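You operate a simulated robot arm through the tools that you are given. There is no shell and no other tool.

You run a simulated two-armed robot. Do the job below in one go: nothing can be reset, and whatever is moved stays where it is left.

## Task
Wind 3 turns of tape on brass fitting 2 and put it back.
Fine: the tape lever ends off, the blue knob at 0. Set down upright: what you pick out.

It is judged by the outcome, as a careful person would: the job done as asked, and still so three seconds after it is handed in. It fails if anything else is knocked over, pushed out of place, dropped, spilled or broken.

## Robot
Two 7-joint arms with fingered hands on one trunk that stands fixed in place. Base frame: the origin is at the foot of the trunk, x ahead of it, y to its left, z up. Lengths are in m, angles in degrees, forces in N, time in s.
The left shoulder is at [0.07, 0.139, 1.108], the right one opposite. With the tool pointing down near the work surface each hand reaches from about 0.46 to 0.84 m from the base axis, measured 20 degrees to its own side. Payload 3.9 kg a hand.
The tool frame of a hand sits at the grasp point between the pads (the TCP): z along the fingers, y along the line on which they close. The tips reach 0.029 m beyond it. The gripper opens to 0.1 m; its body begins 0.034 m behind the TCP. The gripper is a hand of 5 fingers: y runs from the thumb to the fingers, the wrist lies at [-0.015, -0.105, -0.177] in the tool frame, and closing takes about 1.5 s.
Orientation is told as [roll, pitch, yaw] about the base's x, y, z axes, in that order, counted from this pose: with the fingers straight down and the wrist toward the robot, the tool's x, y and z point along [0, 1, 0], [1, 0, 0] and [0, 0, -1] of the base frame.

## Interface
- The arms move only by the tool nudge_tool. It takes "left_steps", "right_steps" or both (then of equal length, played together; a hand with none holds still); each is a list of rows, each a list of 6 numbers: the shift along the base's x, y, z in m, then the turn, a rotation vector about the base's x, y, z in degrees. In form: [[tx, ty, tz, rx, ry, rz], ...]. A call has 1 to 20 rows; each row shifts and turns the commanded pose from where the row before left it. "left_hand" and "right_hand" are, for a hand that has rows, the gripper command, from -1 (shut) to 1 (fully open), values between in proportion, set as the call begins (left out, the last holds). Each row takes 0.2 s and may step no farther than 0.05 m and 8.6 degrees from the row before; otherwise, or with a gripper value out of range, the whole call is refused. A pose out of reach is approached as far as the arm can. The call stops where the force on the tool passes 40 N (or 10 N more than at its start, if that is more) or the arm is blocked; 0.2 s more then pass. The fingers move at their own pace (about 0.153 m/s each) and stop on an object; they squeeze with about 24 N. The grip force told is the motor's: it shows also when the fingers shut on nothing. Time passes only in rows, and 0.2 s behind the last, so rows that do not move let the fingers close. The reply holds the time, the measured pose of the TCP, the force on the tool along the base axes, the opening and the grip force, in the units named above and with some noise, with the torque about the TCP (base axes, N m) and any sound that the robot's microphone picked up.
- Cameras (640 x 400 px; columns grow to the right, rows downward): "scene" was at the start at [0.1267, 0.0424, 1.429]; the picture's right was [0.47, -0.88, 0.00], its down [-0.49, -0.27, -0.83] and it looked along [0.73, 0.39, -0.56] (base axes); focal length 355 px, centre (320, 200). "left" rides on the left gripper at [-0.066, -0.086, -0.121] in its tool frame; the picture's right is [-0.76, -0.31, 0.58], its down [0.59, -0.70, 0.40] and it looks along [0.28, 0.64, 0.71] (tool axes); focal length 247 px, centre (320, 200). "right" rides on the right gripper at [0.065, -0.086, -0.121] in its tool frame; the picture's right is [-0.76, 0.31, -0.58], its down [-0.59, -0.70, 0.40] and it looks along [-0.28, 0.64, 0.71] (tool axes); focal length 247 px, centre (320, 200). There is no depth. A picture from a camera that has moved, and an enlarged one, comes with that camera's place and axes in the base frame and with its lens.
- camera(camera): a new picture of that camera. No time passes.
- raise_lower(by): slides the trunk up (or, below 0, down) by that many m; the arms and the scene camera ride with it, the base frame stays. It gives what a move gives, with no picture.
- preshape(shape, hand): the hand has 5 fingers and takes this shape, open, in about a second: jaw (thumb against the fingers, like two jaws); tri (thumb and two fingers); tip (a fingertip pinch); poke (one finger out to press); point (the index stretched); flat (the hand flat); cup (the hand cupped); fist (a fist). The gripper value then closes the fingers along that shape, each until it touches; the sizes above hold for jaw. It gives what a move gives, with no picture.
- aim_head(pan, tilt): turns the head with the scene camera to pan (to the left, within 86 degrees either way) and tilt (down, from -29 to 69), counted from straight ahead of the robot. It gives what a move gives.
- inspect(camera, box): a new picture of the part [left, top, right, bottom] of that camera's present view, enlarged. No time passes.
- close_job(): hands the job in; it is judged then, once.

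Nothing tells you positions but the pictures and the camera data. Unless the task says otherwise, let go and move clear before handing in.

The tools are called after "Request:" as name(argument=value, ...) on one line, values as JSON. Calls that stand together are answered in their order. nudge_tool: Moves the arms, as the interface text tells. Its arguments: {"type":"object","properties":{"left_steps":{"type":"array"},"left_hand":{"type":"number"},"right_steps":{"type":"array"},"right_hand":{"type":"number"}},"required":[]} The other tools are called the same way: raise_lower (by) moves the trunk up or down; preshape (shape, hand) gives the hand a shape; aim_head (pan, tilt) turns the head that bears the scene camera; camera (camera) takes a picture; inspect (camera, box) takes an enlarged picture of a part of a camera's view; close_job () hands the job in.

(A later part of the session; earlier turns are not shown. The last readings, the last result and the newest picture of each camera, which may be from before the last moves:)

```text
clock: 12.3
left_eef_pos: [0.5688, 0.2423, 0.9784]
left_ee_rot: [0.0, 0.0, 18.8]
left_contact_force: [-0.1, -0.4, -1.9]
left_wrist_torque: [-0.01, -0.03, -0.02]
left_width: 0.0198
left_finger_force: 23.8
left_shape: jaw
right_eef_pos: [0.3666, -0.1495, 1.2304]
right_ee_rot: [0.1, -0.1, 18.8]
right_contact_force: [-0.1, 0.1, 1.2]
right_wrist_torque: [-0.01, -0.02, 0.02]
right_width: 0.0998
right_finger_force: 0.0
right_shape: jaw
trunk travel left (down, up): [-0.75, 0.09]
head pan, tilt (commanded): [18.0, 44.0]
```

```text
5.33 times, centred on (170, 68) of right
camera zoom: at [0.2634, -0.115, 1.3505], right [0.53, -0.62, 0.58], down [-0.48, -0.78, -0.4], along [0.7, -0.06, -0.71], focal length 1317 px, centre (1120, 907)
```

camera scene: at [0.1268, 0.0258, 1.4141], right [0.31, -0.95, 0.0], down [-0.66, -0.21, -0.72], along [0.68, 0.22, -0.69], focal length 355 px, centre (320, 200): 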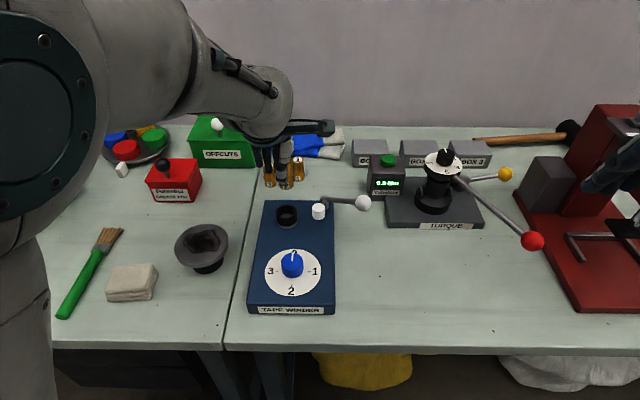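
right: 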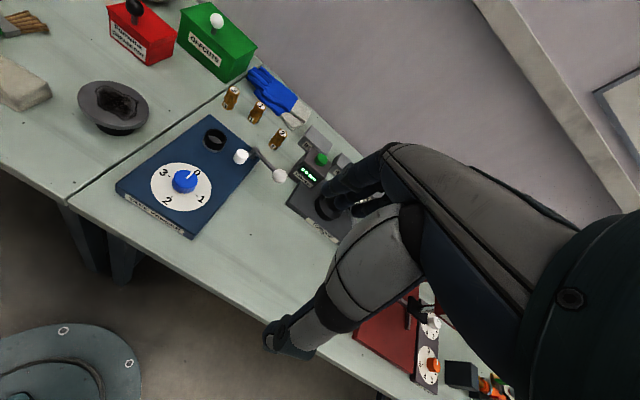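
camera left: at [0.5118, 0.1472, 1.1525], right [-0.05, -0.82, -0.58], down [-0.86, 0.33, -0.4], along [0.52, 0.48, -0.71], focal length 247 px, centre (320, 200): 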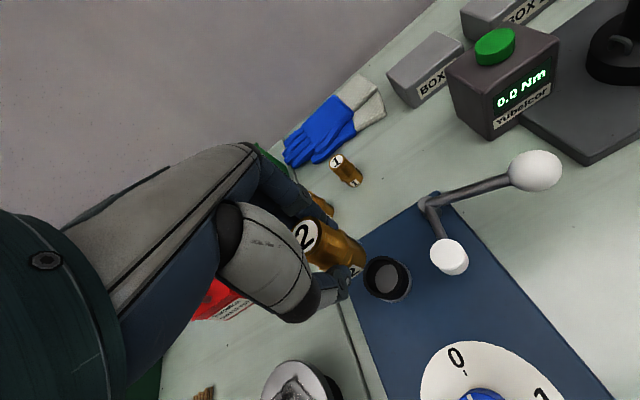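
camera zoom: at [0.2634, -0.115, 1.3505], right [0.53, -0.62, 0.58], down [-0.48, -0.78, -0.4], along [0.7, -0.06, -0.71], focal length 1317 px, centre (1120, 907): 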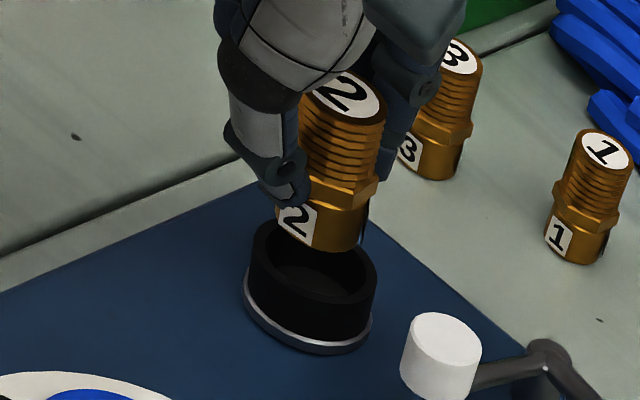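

All three views now agree within about 1–2 mm. I'll make the small correction and lower slowly into the ring.

Request:
nudge_tool(left_steps=[[-0.0007, -0.0014, -0.004, 0, 0, 0], [0, 0, -0.005, 0, 0, 0], [0, 0, -0.005, 0, 0, 0], [0, 0, -0.005, 0, 0, 0], [0, 0, 0, 0, 0, 0]])

Request:
inspect(camera="left", box=[300, 210, 400, 300])

Request:
inspect(camera="scene", box=[272, 190, 312, 230])

Request:
inspect(camera="right", box=[140, 30, 200, 105])

```text
clock: 13.5
left_eef_pos: [0.5671, 0.2403, 0.9621]
left_ee_rot: [-0.1, 0.0, 18.9]
left_contact_force: [0.6, 0.1, -2.0]
left_wrist_torque: [-0.01, 0.02, -0.03]
left_width: 0.0196
left_finger_force: 24.3
left_shape: jaw
right_eef_pos: [0.3654, -0.1495, 1.2307]
right_ee_rot: [0.1, 0.0, 18.8]
right_contact_force: [-0.2, 0.3, -0.4]
right_wrist_torque: [0.03, -0.01, 0.01]
right_width: 0.0999
right_finger_force: 0.0
right_shape: jaw
trunk travel left (down, up): [-0.75, 0.09]
head pan, tilt (commanded): [18.0, 44.0]
```

```text
4.44 times, centred on (350, 255) of left
camera zoom: at [0.5084, 0.1506, 1.0809], right [-0.05, -0.82, -0.58], down [-0.86, 0.33, -0.4], along [0.52, 0.48, -0.71], focal length 1098 px, centre (187, -44)
```

zoom: 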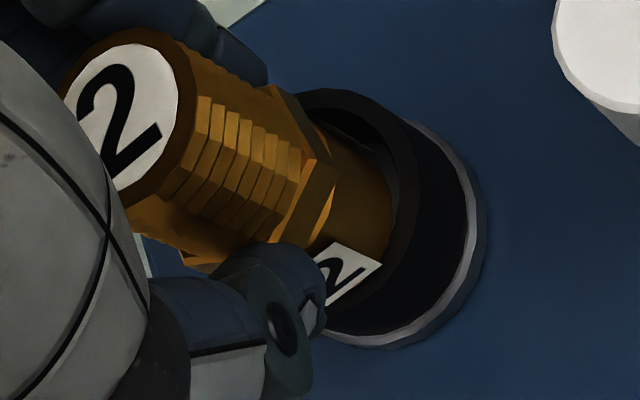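

```text
10.00 times, centred on (292, 210) of scene
camera zoom: at [0.1269, 0.0258, 1.4141], right [0.31, -0.95, 0.0], down [-0.66, -0.21, -0.72], along [0.68, 0.22, -0.69], focal length 3549 px, centre (600, 100)
```

zoom: 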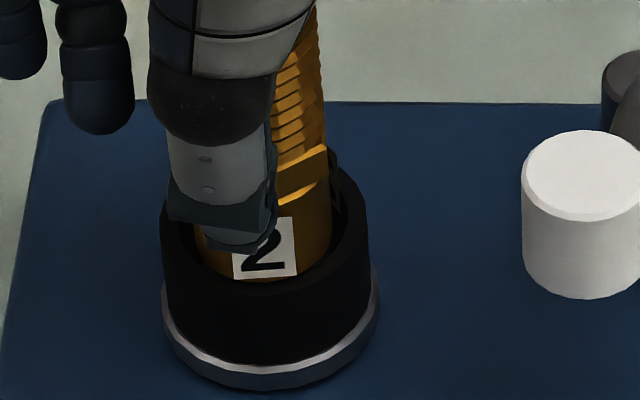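

```text
5.33 times, centred on (170, 68) of right
camera zoom: at [0.2632, -0.1149, 1.3506], right [0.53, -0.62, 0.58], down [-0.48, -0.78, -0.4], along [0.7, -0.06, -0.71], focal length 1317 px, centre (1120, 907)
```

zoom: 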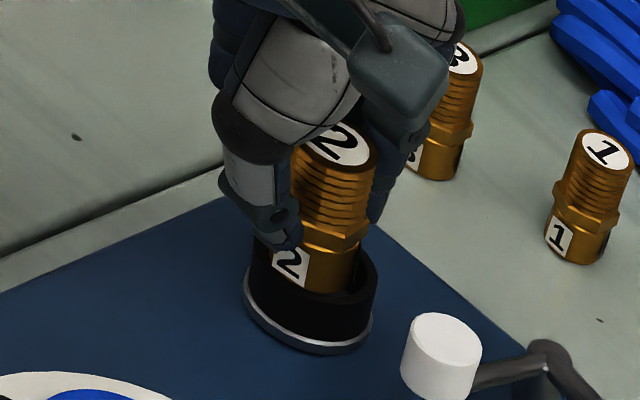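

The base has entered the ring cleanly. Continuing down gently.

Request:
nudge_tool(left_steps=[[0.0007, 0, -0.004, 0, 0, 0], [0, 0, -0.004, 0, 0, 0], [0, 0, -0.003, 0, 0, 0], [0, 0, 0, 0, 0, 0]])

Request:
inspect(camera="scene", box=[272, 190, 312, 230])

Request:
inspect(camera="right", box=[140, 30, 200, 105])

```text
clock: 14.5
left_eef_pos: [0.5665, 0.2412, 0.9553]
left_ee_rot: [-0.1, -0.9, 18.9]
left_contact_force: [4.7, 4.0, 37.6]
left_wrist_torque: [-0.03, 0.11, -0.01]
left_width: 0.0232
left_finger_force: 24.3
left_shape: jaw
right_eef_pos: [0.3627, -0.1499, 1.2319]
right_ee_rot: [-0.1, -0.4, 18.9]
right_contact_force: [0.3, -0.4, -0.8]
right_wrist_torque: [-0.05, 0.0, 0.0]
right_width: 0.0997
right_finger_force: 0.1
right_shape: jaw
trunk travel left (down, up): [-0.75, 0.09]
head pan, tilt (commanded): [18.0, 44.0]
```

```text
10.00 times, centred on (292, 210) of scene
camera zoom: at [0.122, 0.0242, 1.4149], right [0.31, -0.95, 0.0], down [-0.66, -0.21, -0.72], along [0.69, 0.22, -0.69], focal length 3549 px, centre (600, 100)
```

zoom: 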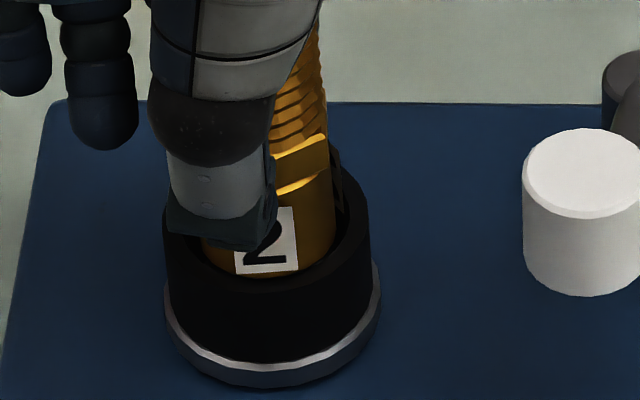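

```text
5.33 times, centred on (170, 68) of right
camera zoom: at [0.2585, -0.1164, 1.3518], right [0.53, -0.62, 0.58], down [-0.47, -0.78, -0.4], along [0.7, -0.06, -0.71], focal length 1317 px, centre (1120, 907)
```

zoom: 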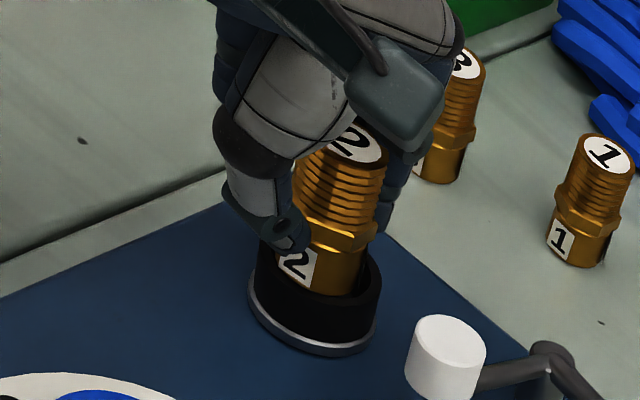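

The force rose to 38 N and the fitting slid up in the grip: its base is catching the near rim of the ring. I'll back off upward and re-measure the offset.

Request:
nudge_tool(left_steps=[[0, 0, 0.005, 0, 0, 0], [0, 0, 0.005, 0, 0, 0], [0, 0, 0.004, 0, 0, 0], [0, 0, 0, 0, 0, 0]])

Request:
inspect(camera="scene", box=[272, 190, 312, 230])

Request:
inspect(camera="right", box=[140, 30, 200, 105])

Request:
inspect(camera="left", box=[290, 200, 400, 300])

```text
clock: 15.5
left_eef_pos: [0.566, 0.2399, 0.9624]
left_ee_rot: [0.1, 0.3, 18.8]
left_contact_force: [0.9, -0.6, -1.5]
left_wrist_torque: [-0.01, -0.03, 0.02]
left_width: 0.0205
left_finger_force: 23.4
left_shape: jaw
right_eef_pos: [0.3658, -0.1495, 1.2309]
right_ee_rot: [0.1, 0.0, 18.9]
right_contact_force: [0.6, 0.6, 0.4]
right_wrist_torque: [0.0, -0.02, 0.0]
right_width: 0.0998
right_finger_force: 0.0
right_shape: jaw
trunk travel left (down, up): [-0.75, 0.09]
head pan, tilt (commanded): [18.0, 44.0]
```

```text
10.00 times, centred on (292, 210) of scene
camera zoom: at [0.1268, 0.0257, 1.4139], right [0.31, -0.95, 0.0], down [-0.66, -0.21, -0.72], along [0.68, 0.22, -0.69], focal length 3549 px, centre (600, 100)
```

zoom: 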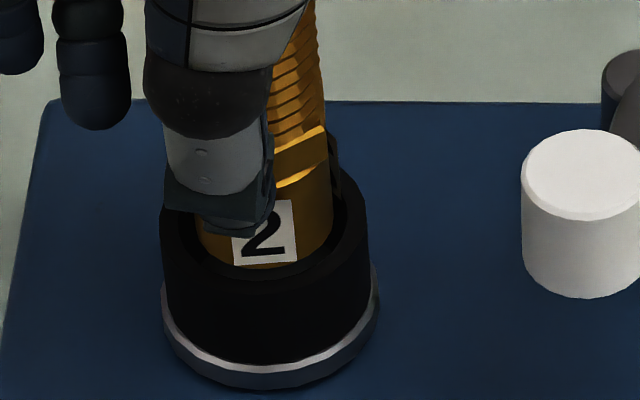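

```text
5.33 times, centred on (170, 68) of right
camera zoom: at [0.263, -0.115, 1.3504], right [0.53, -0.62, 0.58], down [-0.48, -0.78, -0.4], along [0.7, -0.06, -0.71], focal length 1317 px, centre (1120, 907)
```

zoom: 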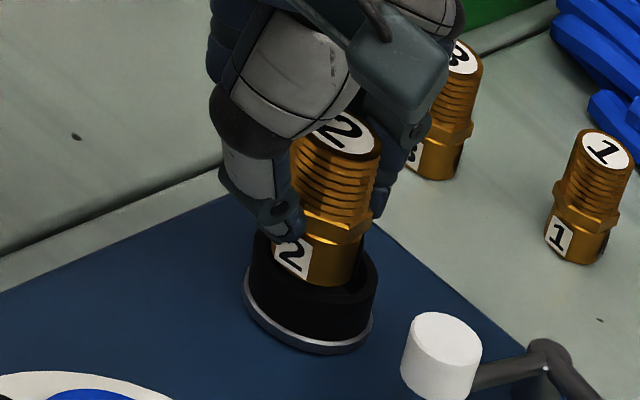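

```text
4.00 times, centred on (345, 250) of left
camera zoom: at [0.5076, 0.1505, 1.0833], right [-0.05, -0.82, -0.58], down [-0.86, 0.33, -0.4], along [0.51, 0.47, -0.72], focal length 988 px, centre (220, 0)
```

zoom: 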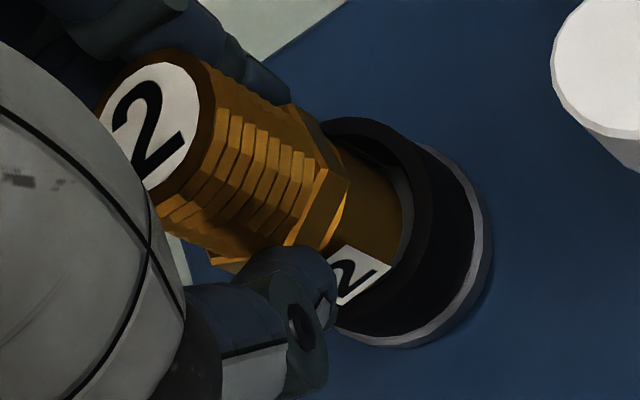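

Request:
inspect(camera="right", box=[154, 60, 186, 92])

Request:
inspect(camera="scene", box=[276, 196, 304, 224])

Request:
inspect(camera="left", box=[330, 220, 400, 290])

```text
12.50 times, centred on (170, 76) of right
camera zoom: at [0.263, -0.115, 1.3504], right [0.53, -0.62, 0.58], down [-0.48, -0.78, -0.4], along [0.7, -0.06, -0.71], focal length 3087 px, centre (2195, 1750)
```

zoom: 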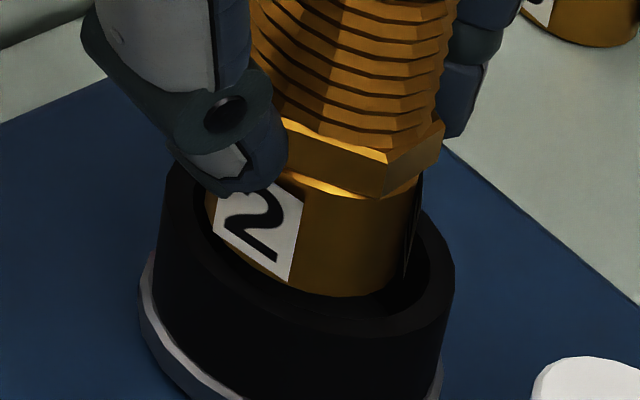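

```text
14.29 times, centred on (290, 210) of scene
camera zoom: at [0.1268, 0.0257, 1.4139], right [0.31, -0.95, 0.0], down [-0.66, -0.21, -0.72], along [0.68, 0.22, -0.69], focal length 5070 px, centre (749, 57)
```

zoom: 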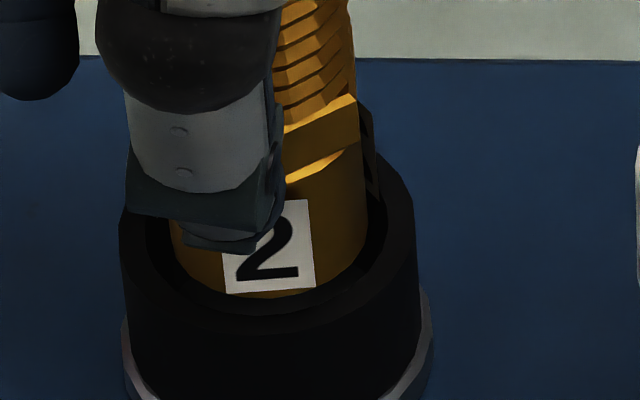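

```text
5.71 times, centred on (365, 255) of left
camera zoom: at [0.5076, 0.1505, 1.0833], right [-0.05, -0.82, -0.58], down [-0.86, 0.33, -0.4], along [0.51, 0.47, -0.72], focal length 1411 px, centre (63, -114)
```

zoom: 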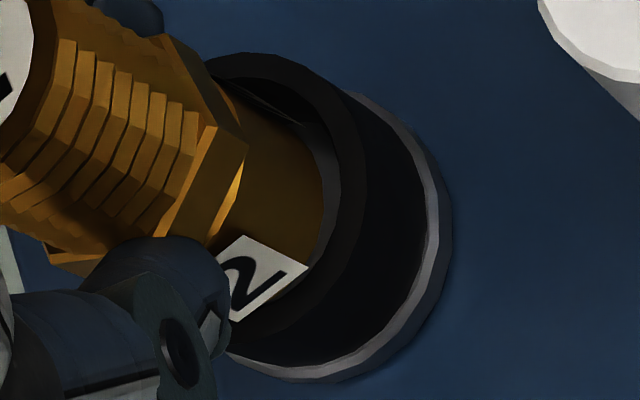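

The views and the contact torque both say the base sits about 3 mm too near the robot. I'll raise slightly, shift forward by that amount, and check the gaps around the base.

Request:
nudge_tool(left_steps=[[0, 0, 0.003, 0, 0, 0], [0.0027, 0.0012, 0, 0, 0, 0], [0, 0, 0, 0, 0, 0], [0, 0, 0, 0, 0, 0]])

Request:
inspect(camera="right", box=[154, 60, 186, 92])

Request:
inspect(camera="scene", box=[276, 196, 304, 224])

Request:
inspect(camera="left", box=[300, 200, 400, 300])

```text
clock: 16.5
left_eef_pos: [0.5698, 0.2424, 0.9671]
left_ee_rot: [0.1, -0.1, 18.9]
left_contact_force: [0.0, -0.5, -1.4]
left_wrist_torque: [-0.01, 0.01, -0.01]
left_width: 0.0201
left_finger_force: 24.4
left_shape: jaw
right_eef_pos: [0.3663, -0.1487, 1.2305]
right_ee_rot: [0.1, 0.1, 18.8]
right_contact_force: [0.0, -0.4, -0.3]
right_wrist_torque: [0.01, -0.03, -0.02]
right_width: 0.0998
right_finger_force: 0.1
right_shape: jaw
trunk travel left (down, up): [-0.75, 0.09]
head pan, tilt (commanded): [18.0, 44.0]
```

```text
12.50 times, centred on (170, 76) of right
camera zoom: at [0.2632, -0.1149, 1.3506], right [0.53, -0.62, 0.58], down [-0.48, -0.78, -0.4], along [0.7, -0.06, -0.71], focal length 3087 px, centre (2195, 1750)
```

zoom: 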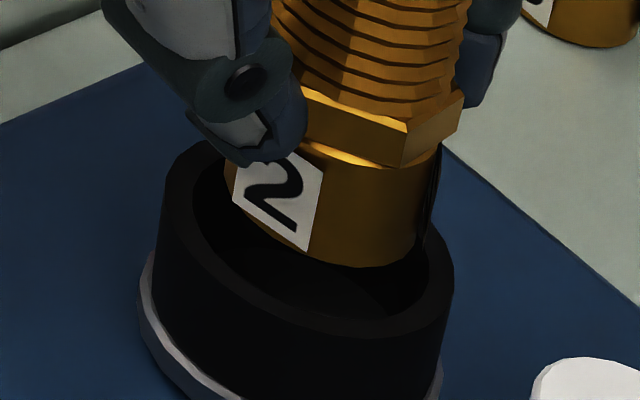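

```text
14.29 times, centred on (290, 210) of scene
camera zoom: at [0.127, 0.0257, 1.4141], right [0.31, -0.95, 0.0], down [-0.66, -0.21, -0.72], along [0.68, 0.22, -0.69], focal length 5070 px, centre (749, 57)
```

zoom: 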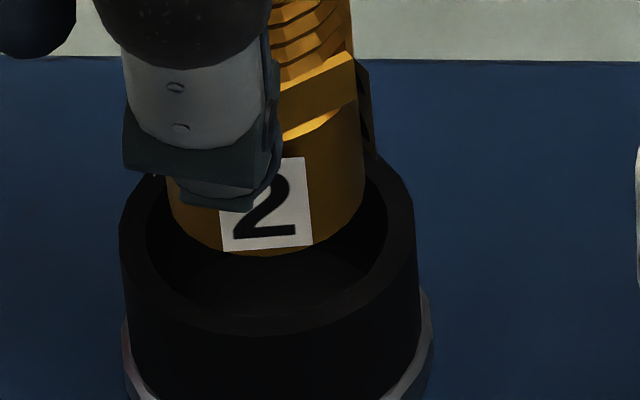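

```text
4.00 times, centred on (350, 250) of left
camera zoom: at [0.511, 0.1522, 1.087], right [-0.05, -0.82, -0.58], down [-0.86, 0.33, -0.4], along [0.52, 0.48, -0.71], focal length 988 px, centre (200, 0)
```

zoom: 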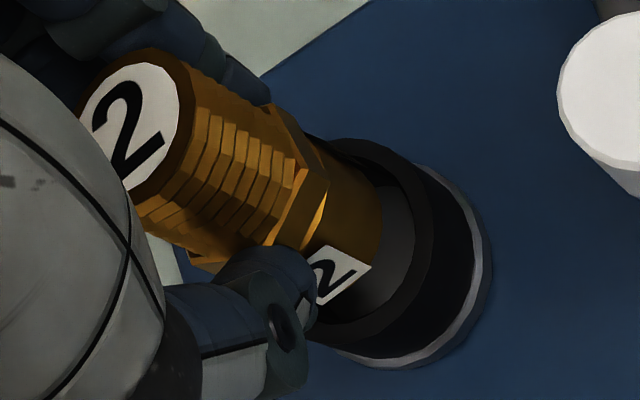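

Now the base looks slightly forward of centre, within the clearance. I'll probe downward in small steps and use the contact torque to tell which way to correct.

Request:
nudge_tool(left_steps=[[-0.0005, -0.0002, -0.003, 0, 0, 0], [0, 0, -0.003, 0, 0, 0], [0, 0, -0.003, 0, 0, 0], [0, 0, 0, 0, 0, 0]])

Request:
inspect(camera="scene", box=[276, 196, 304, 224])

Request:
inspect(camera="right", box=[154, 60, 186, 92])

Request:
inspect(camera="left", box=[330, 220, 400, 290])

```text
clock: 17.5
left_eef_pos: [0.5706, 0.2404, 0.9563]
left_ee_rot: [0.0, 0.0, 18.9]
left_contact_force: [-0.3, 0.8, -2.1]
left_wrist_torque: [0.0, 0.02, 0.02]
left_width: 0.0205
left_finger_force: 24.1
left_shape: jaw
right_eef_pos: [0.3657, -0.1493, 1.2293]
right_ee_rot: [-0.1, 0.1, 18.8]
right_contact_force: [0.0, -0.1, 1.2]
right_wrist_torque: [0.01, -0.03, 0.01]
right_width: 0.0997
right_finger_force: 0.1
right_shape: jaw
trunk travel left (down, up): [-0.75, 0.09]
head pan, tilt (commanded): [18.0, 44.0]
```

```text
14.29 times, centred on (290, 210) of scene
camera zoom: at [0.1269, 0.0257, 1.4141], right [0.31, -0.95, 0.0], down [-0.66, -0.21, -0.72], along [0.68, 0.22, -0.69], focal length 5070 px, centre (749, 57)
```

zoom: 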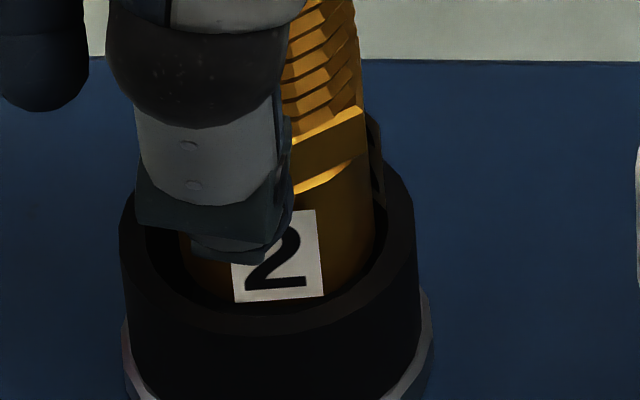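

```text
12.50 times, centred on (170, 76) of right
camera zoom: at [0.2632, -0.115, 1.3506], right [0.53, -0.62, 0.58], down [-0.48, -0.78, -0.4], along [0.7, -0.06, -0.71], focal length 3087 px, centre (2195, 1750)
```

zoom: 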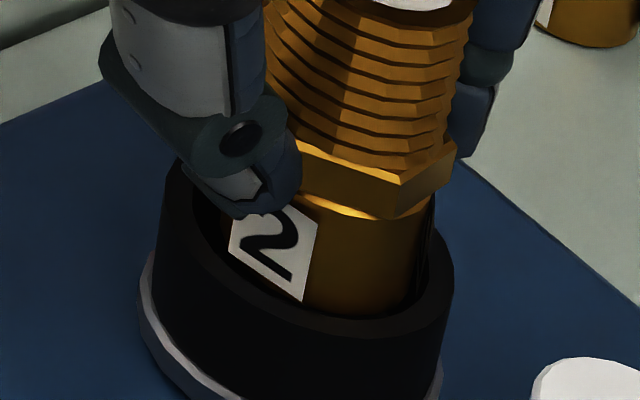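

```text
5.71 times, centred on (365, 255) of left
camera zoom: at [0.5108, 0.1512, 1.0775], right [-0.05, -0.82, -0.58], down [-0.86, 0.33, -0.4], along [0.52, 0.48, -0.71], focal length 1411 px, centre (63, -114)
```

zoom: 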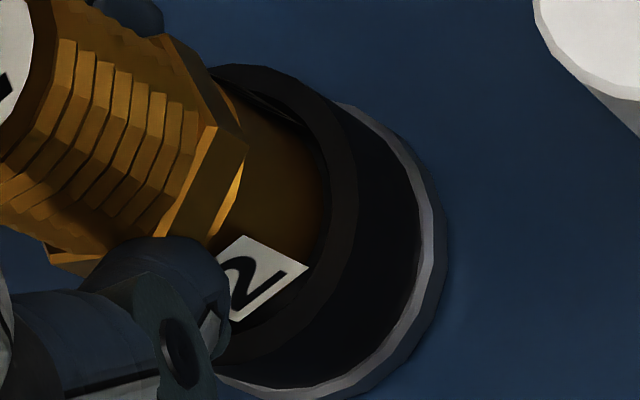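

No contact now and the base is inside the ring. A 1 mm shift left to centre it, then continue down.

Request:
nudge_tool(left_steps=[[-0.0003, 0.001, -0.002, 0, 0, 0], [0, 0, -0.003, 0, 0, 0], [0, 0, -0.002, 0, 0, 0], [0, 0, 0, 0, 0, 0]])

Request:
inspect(camera="scene", box=[276, 196, 304, 224])

Request:
inspect(camera="right", box=[154, 60, 186, 92])

```text
clock: 18.5
left_eef_pos: [0.5701, 0.2427, 0.9512]
left_ee_rot: [-0.1, -0.1, 18.8]
left_contact_force: [0.2, -0.9, -1.8]
left_wrist_torque: [0.05, -0.01, 0.02]
left_width: 0.0202
left_finger_force: 24.3
left_shape: jaw
right_eef_pos: [0.3654, -0.149, 1.2296]
right_ee_rot: [0.1, 0.0, 18.8]
right_contact_force: [-0.1, -0.3, -0.3]
right_wrist_torque: [0.02, -0.01, -0.01]
right_width: 0.0999
right_finger_force: 0.0
right_shape: jaw
trunk travel left (down, up): [-0.75, 0.09]
head pan, tilt (commanded): [18.0, 44.0]
```

```text
14.29 times, centred on (290, 210) of scene
camera zoom: at [0.127, 0.0258, 1.4141], right [0.31, -0.95, 0.0], down [-0.66, -0.21, -0.72], along [0.68, 0.22, -0.69], focal length 5070 px, centre (749, 57)
```

zoom: 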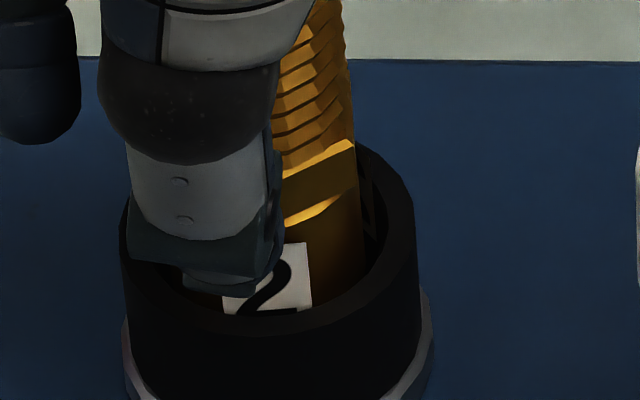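

```text
12.50 times, centred on (170, 76) of right
camera zoom: at [0.2632, -0.1149, 1.3506], right [0.53, -0.62, 0.58], down [-0.48, -0.78, -0.4], along [0.7, -0.06, -0.71], focal length 3087 px, centre (2195, 1750)
```

zoom: 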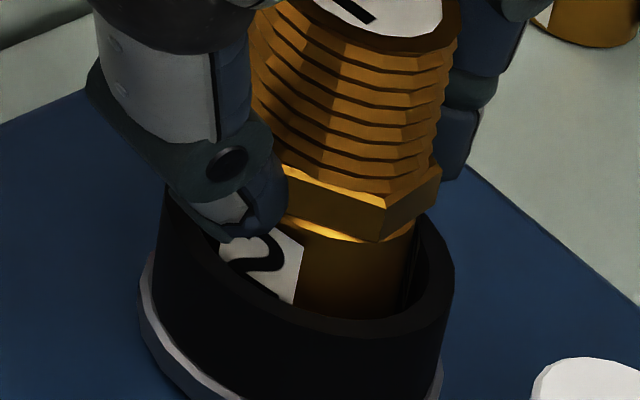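

The base is well inside the socket now. A few mm more, watching for thumb contact with the rim.

Request:
nudge_tool(left_steps=[[0, 0, -0.002, 0, 0, 0], [0, 0, -0.002, 0, 0, 0], [0, 0, 0, 0, 0, 0]])

Request:
inspect(camera="scene", box=[276, 196, 304, 224])

Request:
inspect(camera="right", box=[154, 60, 186, 92])

```text
clock: 19.3
left_eef_pos: [0.5702, 0.2417, 0.946]
left_ee_rot: [0.0, 0.1, 18.8]
left_contact_force: [-0.1, 0.8, -2.2]
left_wrist_torque: [-0.04, 0.0, -0.01]
left_width: 0.02
left_finger_force: 23.4
left_shape: jaw
right_eef_pos: [0.3665, -0.1493, 1.2305]
right_ee_rot: [0.1, -0.1, 18.8]
right_contact_force: [-0.1, 0.5, 0.0]
right_wrist_torque: [0.03, 0.0, 0.0]
right_width: 0.0999
right_finger_force: 0.0
right_shape: jaw
trunk travel left (down, up): [-0.75, 0.09]
head pan, tilt (commanded): [18.0, 44.0]
```

```text
14.29 times, centred on (290, 210) of scene
camera zoom: at [0.127, 0.0258, 1.4141], right [0.31, -0.95, 0.0], down [-0.66, -0.21, -0.72], along [0.68, 0.22, -0.69], focal length 5070 px, centre (749, 57)
```

zoom: 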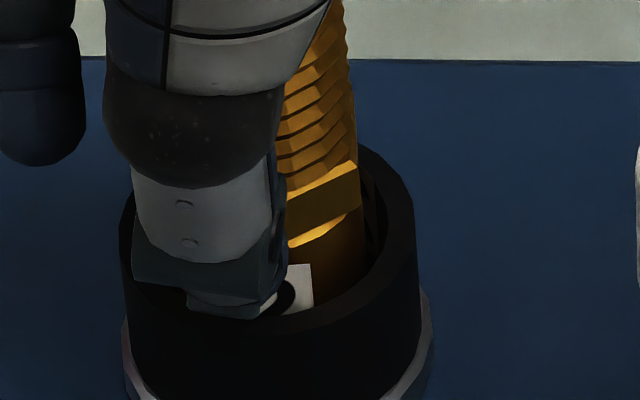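

```text
12.50 times, centred on (170, 76) of right
camera zoom: at [0.2632, -0.1149, 1.3506], right [0.53, -0.62, 0.58], down [-0.48, -0.78, -0.4], along [0.7, -0.06, -0.71], focal length 3087 px, centre (2195, 1750)
```

zoom: 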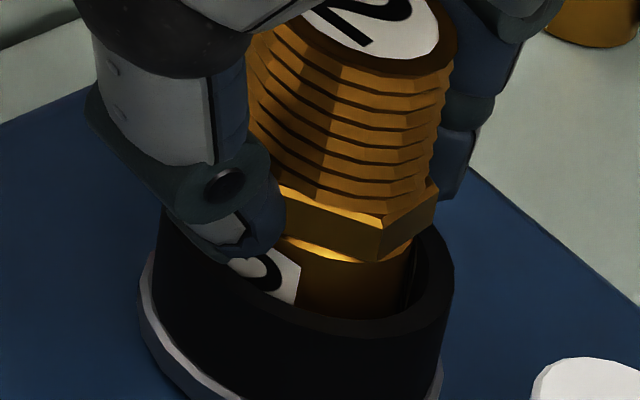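

It's about 15 mm deep with the thumb tip at rim level and no contact. I'll lift 2 mm for thumb clearance, then open gently to let it settle into the socket.

Request:
nudge_tool(left_steps=[[0, 0, 0.002, 0, 0, 0], [0, 0, 0, 0, 0, 0]])

Request:
nudge_tool(left_steps=[[0, 0, 0, 0, 0, 0], [0, 0, 0, 0, 0, 0], [0, 0, 0, 0, 0, 0]], left_hand=-0.3)

Request:
inspect(camera="scene", box=[276, 196, 304, 224])

Request:
inspect(camera="right", box=[154, 60, 186, 92])

```text
clock: 19.9
left_eef_pos: [0.57, 0.2419, 0.9493]
left_ee_rot: [0.0, 0.1, 18.8]
left_contact_force: [-0.3, -0.6, -0.5]
left_wrist_torque: [-0.01, 0.03, 0.0]
left_width: 0.0201
left_finger_force: 23.7
left_shape: jaw
right_eef_pos: [0.3656, -0.1479, 1.2306]
right_ee_rot: [0.1, 0.0, 18.8]
right_contact_force: [0.0, -1.3, -0.4]
right_wrist_torque: [-0.03, 0.0, -0.05]
right_width: 0.0999
right_finger_force: 0.1
right_shape: jaw
trunk travel left (down, up): [-0.75, 0.09]
head pan, tilt (commanded): [18.0, 44.0]
```

```text
clock: 20.7
left_eef_pos: [0.5705, 0.2428, 0.9487]
left_ee_rot: [0.1, 0.1, 18.7]
left_contact_force: [-0.4, 0.8, -0.2]
left_wrist_torque: [0.0, 0.03, 0.02]
left_width: 0.0346
left_finger_force: 0.0
left_shape: jaw
right_eef_pos: [0.3647, -0.1489, 1.2309]
right_ee_rot: [0.1, 0.0, 18.8]
right_contact_force: [0.2, 0.6, -0.5]
right_wrist_torque: [-0.03, -0.03, -0.01]
right_width: 0.0998
right_finger_force: 0.2
right_shape: jaw
trunk travel left (down, up): [-0.75, 0.09]
head pan, tilt (commanded): [18.0, 44.0]
```

```text
14.29 times, centred on (290, 210) of scene
camera zoom: at [0.1269, 0.0257, 1.4141], right [0.31, -0.95, 0.0], down [-0.66, -0.21, -0.72], along [0.68, 0.22, -0.69], focal length 5070 px, centre (749, 57)
```

zoom: 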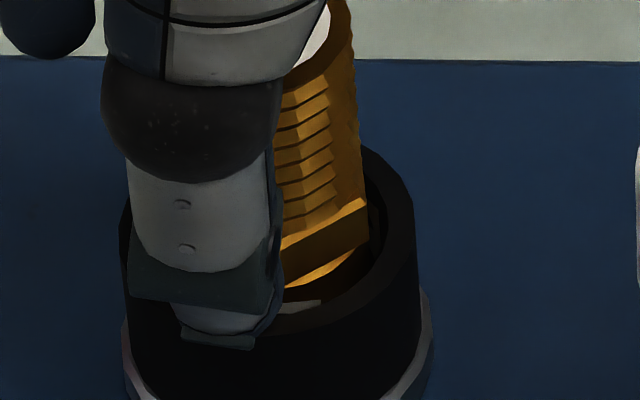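

```text
12.50 times, centred on (170, 76) of right
camera zoom: at [0.2631, -0.115, 1.3506], right [0.53, -0.62, 0.58], down [-0.48, -0.78, -0.4], along [0.7, -0.06, -0.71], focal length 3087 px, centre (2195, 1750)
```

zoom: 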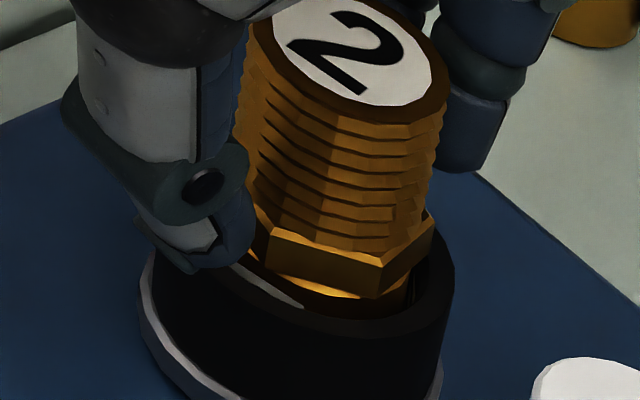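

The fitting dropped into the socket. Opening a bit more and rising clear.

Request:
nudge_tool(left_steps=[[0, 0, 0.002, 0, 0, 0], [0, 0, 0.01, 0, 0, 0], [0, 0, 0.02, 0, 0, 0], [0, 0, 0.03, 0, 0, 0], [0, 0, 0.04, 0, 0, 0], [0, 0, 0.04, 0, 0, 0], [0, 0, 0, 0, 0, 0]], left_hand=0.1)

Request:
inspect(camera="scene", box=[250, 160, 390, 310])

Request:
camera(camera="left")

Request:
inspect(camera="right", box=[60, 30, 260, 180])

```text
clock: 22.3
left_eef_pos: [0.5682, 0.2402, 1.0914]
left_ee_rot: [0.1, 0.0, 18.9]
left_contact_force: [-0.2, 0.1, 0.4]
left_wrist_torque: [-0.02, 0.01, 0.0]
left_width: 0.0547
left_finger_force: 0.1
left_shape: jaw
right_eef_pos: [0.3669, -0.1488, 1.2308]
right_ee_rot: [0.2, 0.0, 18.8]
right_contact_force: [1.1, 0.5, -0.7]
right_wrist_torque: [0.0, -0.03, -0.01]
right_width: 0.0999
right_finger_force: 0.0
right_shape: jaw
trunk travel left (down, up): [-0.75, 0.09]
head pan, tilt (commanded): [18.0, 44.0]
```

```text
2.67 times, centred on (320, 235) of scene
camera zoom: at [0.1275, 0.0258, 1.414], right [0.31, -0.95, 0.0], down [-0.66, -0.21, -0.72], along [0.68, 0.22, -0.69], focal length 946 px, centre (320, 107)
```

zoom: 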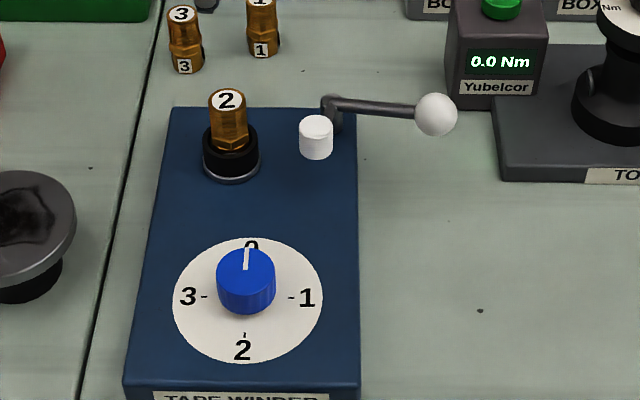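

```text
taken
camera left: at [0.5104, 0.1509, 1.211], right [-0.05, -0.82, -0.58], down [-0.86, 0.33, -0.4], along [0.52, 0.48, -0.71], focal length 247 px, centre (320, 200)
```

left: 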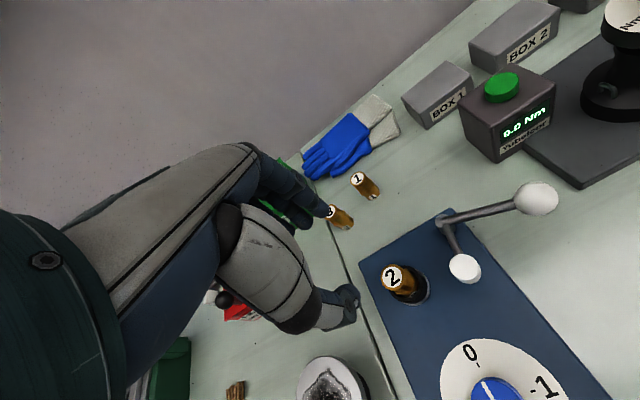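

```text
2.67 times, centred on (160, 105) of right
camera zoom: at [0.2637, -0.1149, 1.3504], right [0.53, -0.62, 0.58], down [-0.48, -0.78, -0.4], along [0.7, -0.06, -0.71], focal length 659 px, centre (747, 453)
```

zoom: 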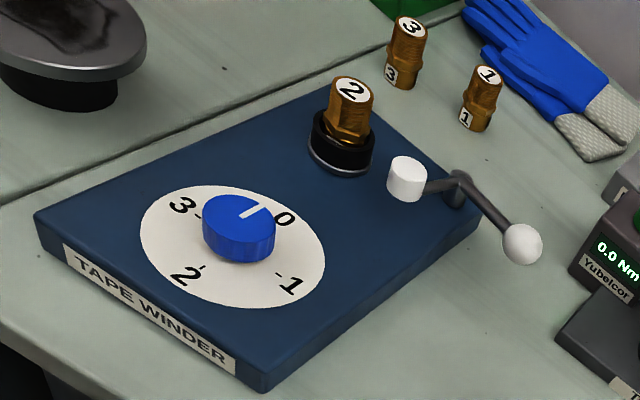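

Fitting 2 now stands upright in the socket. Next I'll retract the left arm and bring the right hand above the lever ball near [0.62, 0.10, 0.93], with its other fingers on the free side.

Request:
nudge_tool(left_steps=[[-0.01, 0.01, 0.03, 0, 0, 0], [-0.035, 0.03, 0.01, 0, 0, 0], [-0.035, 0.03, 0.0, 0, 0, 0], [-0.03, 0.03, 0.0, 0, 0, 0], [-0.02, 0.03, 0, 0, 0, 0]])

Request:
nudge_tool(right_steps=[[0.028, 0.02, -0.01, 0, 0, 0], [0.028, 0.026, -0.017, 0, 0, 0], [0.028, 0.026, -0.017, 0, 0, 0], [0.028, 0.026, -0.017, 0, 0, 0], [0.028, 0.026, -0.017, 0, 0, 0], [0.028, 0.026, -0.017, 0, 0, 0], [0.028, 0.026, -0.017, 0, 0, 0], [0.028, 0.026, -0.017, 0, 0, 0], [0.028, 0.026, -0.017, 0, 0, 0], [0, 0, 0, 0, 0, 0]], right_hand=0.3)

Request:
camera(camera="scene")

Request:
camera(camera="right")

```text
clock: 23.5
left_eef_pos: [0.4644, 0.3905, 1.1239]
left_ee_rot: [0.2, 0.2, 18.8]
left_contact_force: [-0.2, 0.3, 1.0]
left_wrist_torque: [-0.04, 0.02, 0.0]
left_width: 0.055
left_finger_force: 0.1
left_shape: jaw
left hand out of reach, approached as far as the arm can: row 2, 3
right_eef_pos: [0.3665, -0.1479, 1.2297]
right_ee_rot: [0.0, 0.0, 18.9]
right_contact_force: [0.1, 1.1, 0.1]
right_wrist_torque: [-0.04, 0.02, -0.01]
right_width: 0.0999
right_finger_force: 0.0
right_shape: jaw
trunk travel left (down, up): [-0.75, 0.09]
head pan, tilt (commanded): [18.0, 44.0]
```

```text
clock: 25.7
left_eef_pos: [0.463, 0.3887, 1.1262]
left_ee_rot: [0.0, -0.1, 18.8]
left_contact_force: [-0.4, -1.3, 1.0]
left_wrist_torque: [0.04, -0.02, 0.0]
left_width: 0.0546
left_finger_force: 0.1
left_shape: jaw
right_eef_pos: [0.6161, 0.0745, 1.083]
right_ee_rot: [0.2, -0.1, 18.8]
right_contact_force: [-0.9, 0.2, -0.2]
right_wrist_torque: [0.02, -0.02, -0.01]
right_width: 0.065
right_finger_force: 0.0
right_shape: jaw
trunk travel left (down, up): [-0.75, 0.09]
head pan, tilt (commanded): [18.0, 44.0]
```

```text
taken
camera scene: at [0.1257, 0.0245, 1.4142], right [0.31, -0.95, 0.0], down [-0.66, -0.21, -0.72], along [0.68, 0.22, -0.69], focal length 355 px, centre (320, 200)
```

scene: 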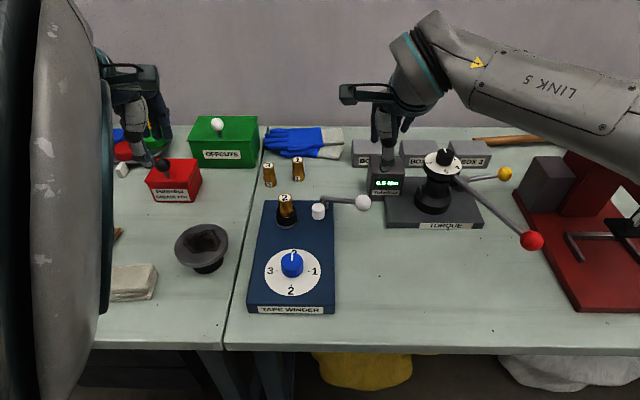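

```text
taken
camera right: at [0.5133, 0.1102, 1.2037], right [0.53, -0.62, 0.58], down [-0.47, -0.78, -0.4], along [0.7, -0.06, -0.71], focal length 247 px, centre (320, 200)
```

right: 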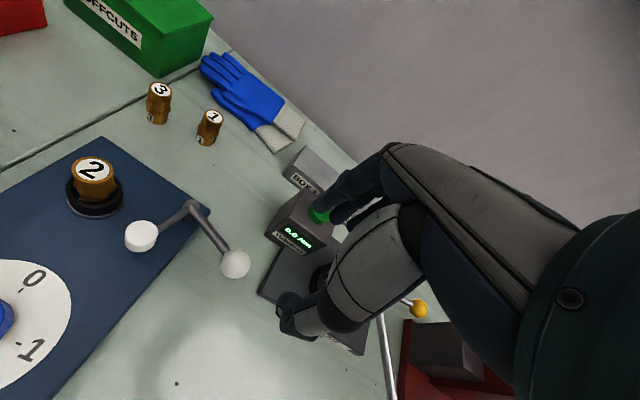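

The ball is at about [0.619, 0.095, 0.93]. I'll bring the right hand above it and check.

Request:
nudge_tool(right_steps=[[0.003, 0.0205, -0.02, 0, 0, 0], [0, 0, -0.03, 0, 0, 0], [0, 0, -0.03, 0, 0, 0], [0, 0, 0, 0, 0, 0]])

Request:
camera(camera="right")

Request:
inspect(camera="scene", box=[290, 90, 470, 250])

```text
clock: 26.7
left_eef_pos: [0.4647, 0.3874, 1.125]
left_ee_rot: [0.0, 0.0, 18.9]
left_contact_force: [-0.1, 0.3, -0.1]
left_wrist_torque: [-0.02, 0.01, -0.01]
left_width: 0.0549
left_finger_force: 0.1
left_shape: jaw
right_eef_pos: [0.6202, 0.0958, 1.0027]
right_ee_rot: [0.0, 0.1, 18.8]
right_contact_force: [0.2, 0.2, 0.4]
right_wrist_torque: [0.0, 0.01, 0.03]
right_width: 0.0651
right_finger_force: 0.0
right_shape: jaw
trunk travel left (down, up): [-0.75, 0.09]
head pan, tilt (commanded): [18.0, 44.0]
```

```text
taken
camera right: at [0.5178, 0.1305, 1.1224], right [0.53, -0.62, 0.58], down [-0.48, -0.78, -0.4], along [0.7, -0.06, -0.71], focal length 247 px, centre (320, 200)
```

right: 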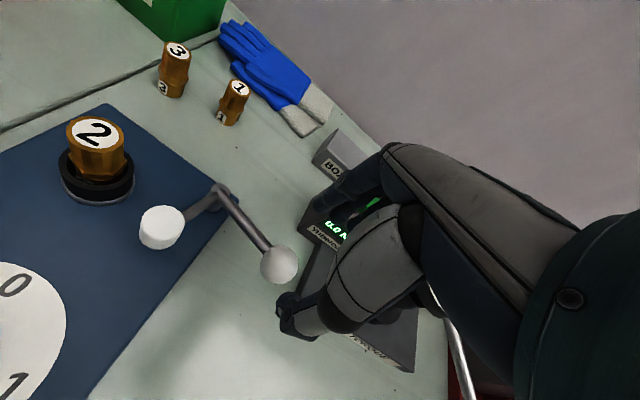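

```text
2.50 times, centred on (380, 170) of scene
camera zoom: at [0.1264, 0.0259, 1.4141], right [0.31, -0.95, 0.0], down [-0.66, -0.21, -0.72], along [0.68, 0.22, -0.69], focal length 887 px, centre (170, 275)
```

zoom: 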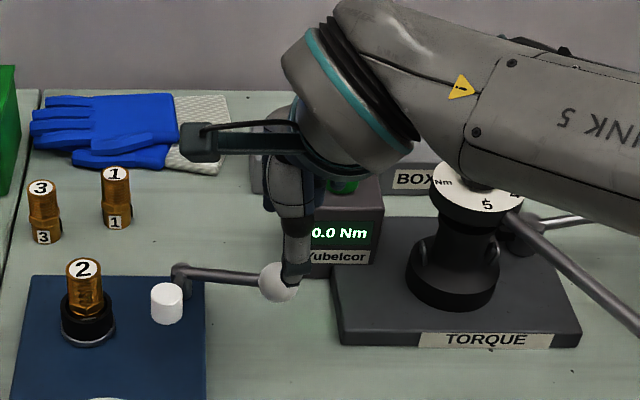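

Well aligned. Lowering to straddle the ball with the thumb in front and the index behind it.

Request:
nudge_tool(right_steps=[[0, 0, -0.02, 0, 0, 0], [0, 0, -0.02, 0, 0, 0], [0, 0, -0.015, 0, 0, 0], [0, 0, -0.013, 0, 0, 0], [0, 0, 0, 0, 0, 0]])

Request:
camera(camera="right")

Request:
inspect(camera="scene", box=[290, 130, 430, 250])

```text
clock: 27.9
left_eef_pos: [0.4651, 0.3881, 1.1258]
left_ee_rot: [0.0, 0.0, 18.7]
left_contact_force: [0.7, -0.1, 0.3]
left_wrist_torque: [-0.02, 0.02, 0.01]
left_width: 0.055
left_finger_force: 0.0
left_shape: jaw
right_eef_pos: [0.6223, 0.0977, 0.9353]
right_ee_rot: [0.0, -0.1, 18.9]
right_contact_force: [-0.1, 0.1, 0.1]
right_wrist_torque: [-0.01, -0.02, 0.0]
right_width: 0.0652
right_finger_force: 0.0
right_shape: jaw
trunk travel left (down, up): [-0.75, 0.09]
head pan, tilt (commanded): [18.0, 44.0]
```

```text
taken
camera right: at [0.5183, 0.1309, 1.0549], right [0.53, -0.62, 0.58], down [-0.47, -0.78, -0.4], along [0.7, -0.06, -0.71], focal length 247 px, centre (320, 200)
```

right: 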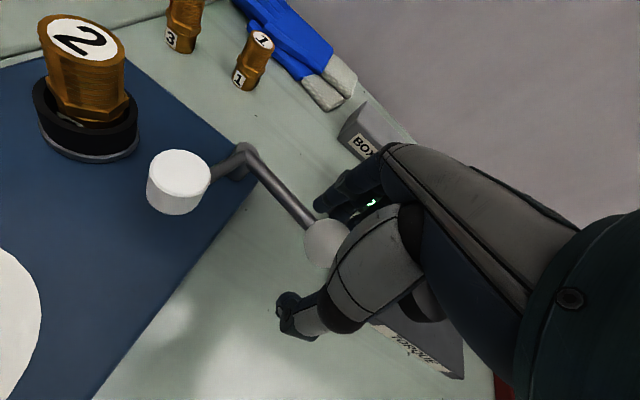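

```text
3.33 times, centred on (360, 190) of scene
camera zoom: at [0.1265, 0.0255, 1.4141], right [0.31, -0.95, 0.0], down [-0.66, -0.21, -0.72], along [0.68, 0.22, -0.69], focal length 1183 px, centre (187, 233)
```

zoom: 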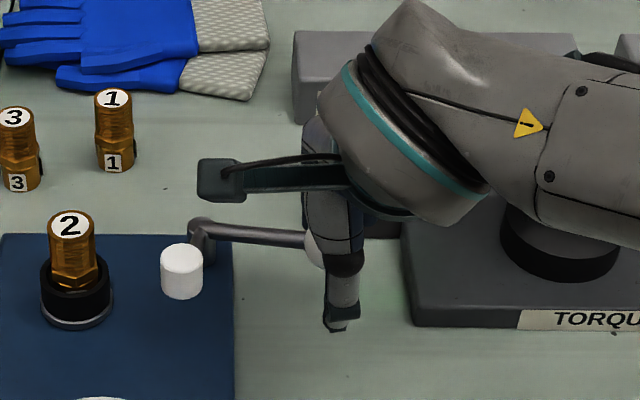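

The ball sits right between thumb and index. I'll close to a loose capture and swing it along its arc toward the robot, turning the hand a bit with it.

Request:
nudge_tool(right_steps=[[0, 0, 0, 0, 0, 0], [0, 0, 0, 0, 0, 0], [-0.0076, 0.0015, 0, 0, 0, -2.5], [-0.0071, 0.0021, 0, 0, 0, -2.5], [-0.0069, 0.0027, 0, 0, 0, -2.5], [-0.0066, 0.0034, 0, 0, 0, -2.5], [0, 0, 0, 0, 0, 0]], right_hand=-0.25)

Request:
camera(camera="right")

Request:
inspect(camera="scene", box=[260, 150, 400, 250])

```text
clock: 29.5
left_eef_pos: [0.4644, 0.3892, 1.126]
left_ee_rot: [0.0, 0.1, 18.8]
left_contact_force: [-0.2, 0.3, -0.2]
left_wrist_torque: [0.01, 0.0, 0.04]
left_width: 0.0548
left_finger_force: 0.2
left_shape: jaw
right_eef_pos: [0.5918, 0.1074, 0.9352]
right_ee_rot: [0.0, 0.1, 8.7]
right_contact_force: [0.0, 0.0, 0.4]
right_wrist_torque: [-0.02, -0.01, -0.03]
right_width: 0.0377
right_finger_force: 0.0
right_shape: jaw
trunk travel left (down, up): [-0.75, 0.09]
head pan, tilt (commanded): [18.0, 44.0]
```

```text
taken
camera right: at [0.4965, 0.1582, 1.0555], right [0.42, -0.7, 0.58], down [-0.6, -0.69, -0.4], along [0.68, -0.18, -0.71], focal length 247 px, centre (320, 200)
```

right: 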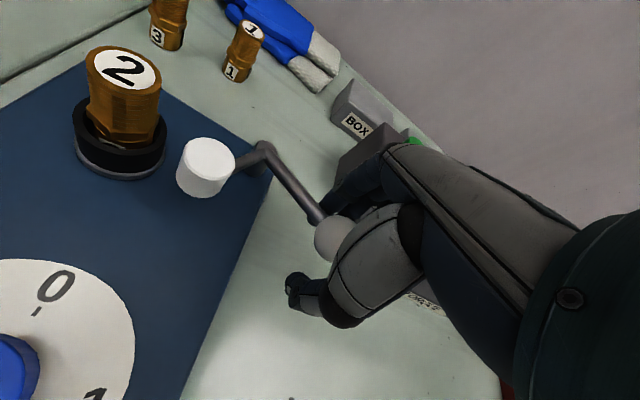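

```text
4.00 times, centred on (330, 200) of scene
camera zoom: at [0.1271, 0.0253, 1.414], right [0.31, -0.95, 0.0], down [-0.66, -0.21, -0.72], along [0.68, 0.22, -0.69], focal length 1420 px, centre (280, 200)
```

zoom: 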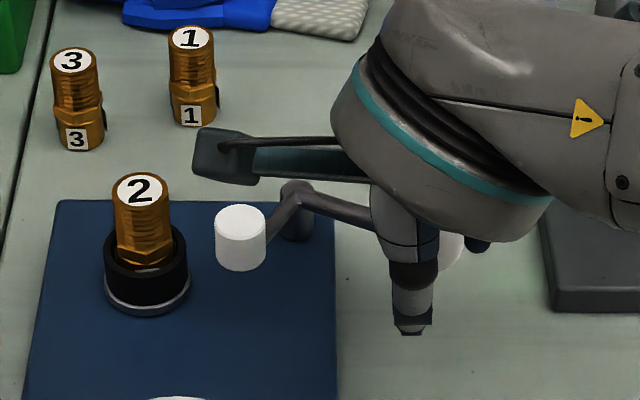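

The lever swings freely and the tape roll is nearing the fitting. Continuing along the arc.

Request:
nudge_tool(right_steps=[[-0.0063, 0.0038, 0, 0, 0, -2.5], [-0.006, 0.0044, 0, 0, 0, -2.5], [-0.0055, 0.005, 0, 0, 0, -2.5], [0, 0, 0, 0, 0, 0]])

Request:
camera(camera="right")

Request:
inspect(camera="scene", box=[260, 150, 400, 250])

```text
clock: 30.5
left_eef_pos: [0.4655, 0.3896, 1.1261]
left_ee_rot: [0.0, 0.0, 18.7]
left_contact_force: [-0.5, -0.4, -1.2]
left_wrist_torque: [-0.01, -0.03, 0.03]
left_width: 0.0549
left_finger_force: 0.1
left_shape: jaw
right_eef_pos: [0.5732, 0.1197, 0.9354]
right_ee_rot: [0.1, 0.0, 1.3]
right_contact_force: [0.2, 0.1, 0.6]
right_wrist_torque: [0.0, 0.04, 0.0]
right_width: 0.0381
right_finger_force: 0.1
right_shape: jaw
trunk travel left (down, up): [-0.75, 0.09]
head pan, tilt (commanded): [18.0, 44.0]
```

```text
taken
camera right: at [0.4862, 0.1839, 1.0562], right [0.32, -0.75, 0.58], down [-0.69, -0.6, -0.4], along [0.65, -0.27, -0.71], focal length 247 px, centre (320, 200)
```

right: 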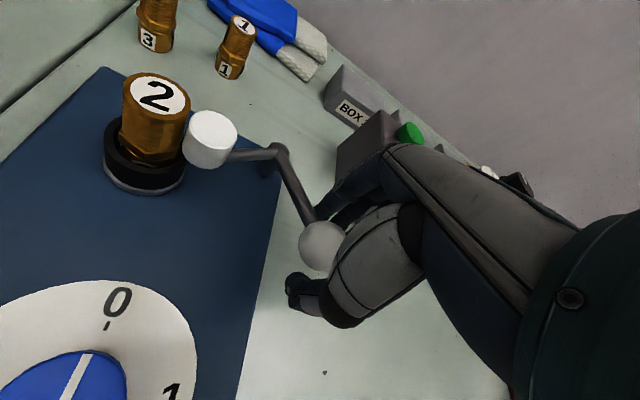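

```text
4.00 times, centred on (330, 200) of scene
camera zoom: at [0.1269, 0.0254, 1.4141], right [0.31, -0.95, 0.0], down [-0.66, -0.21, -0.72], along [0.68, 0.22, -0.69], focal length 1420 px, centre (280, 200)
```

zoom: 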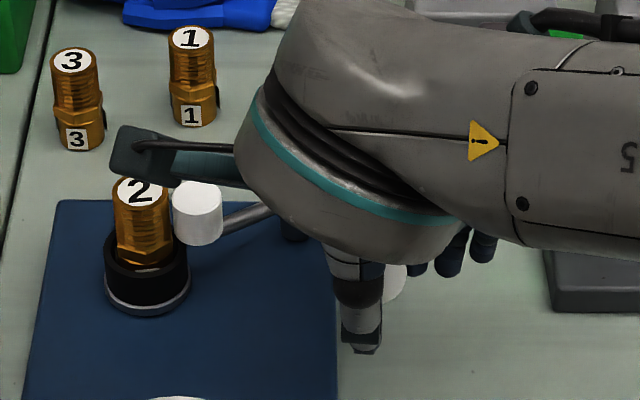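

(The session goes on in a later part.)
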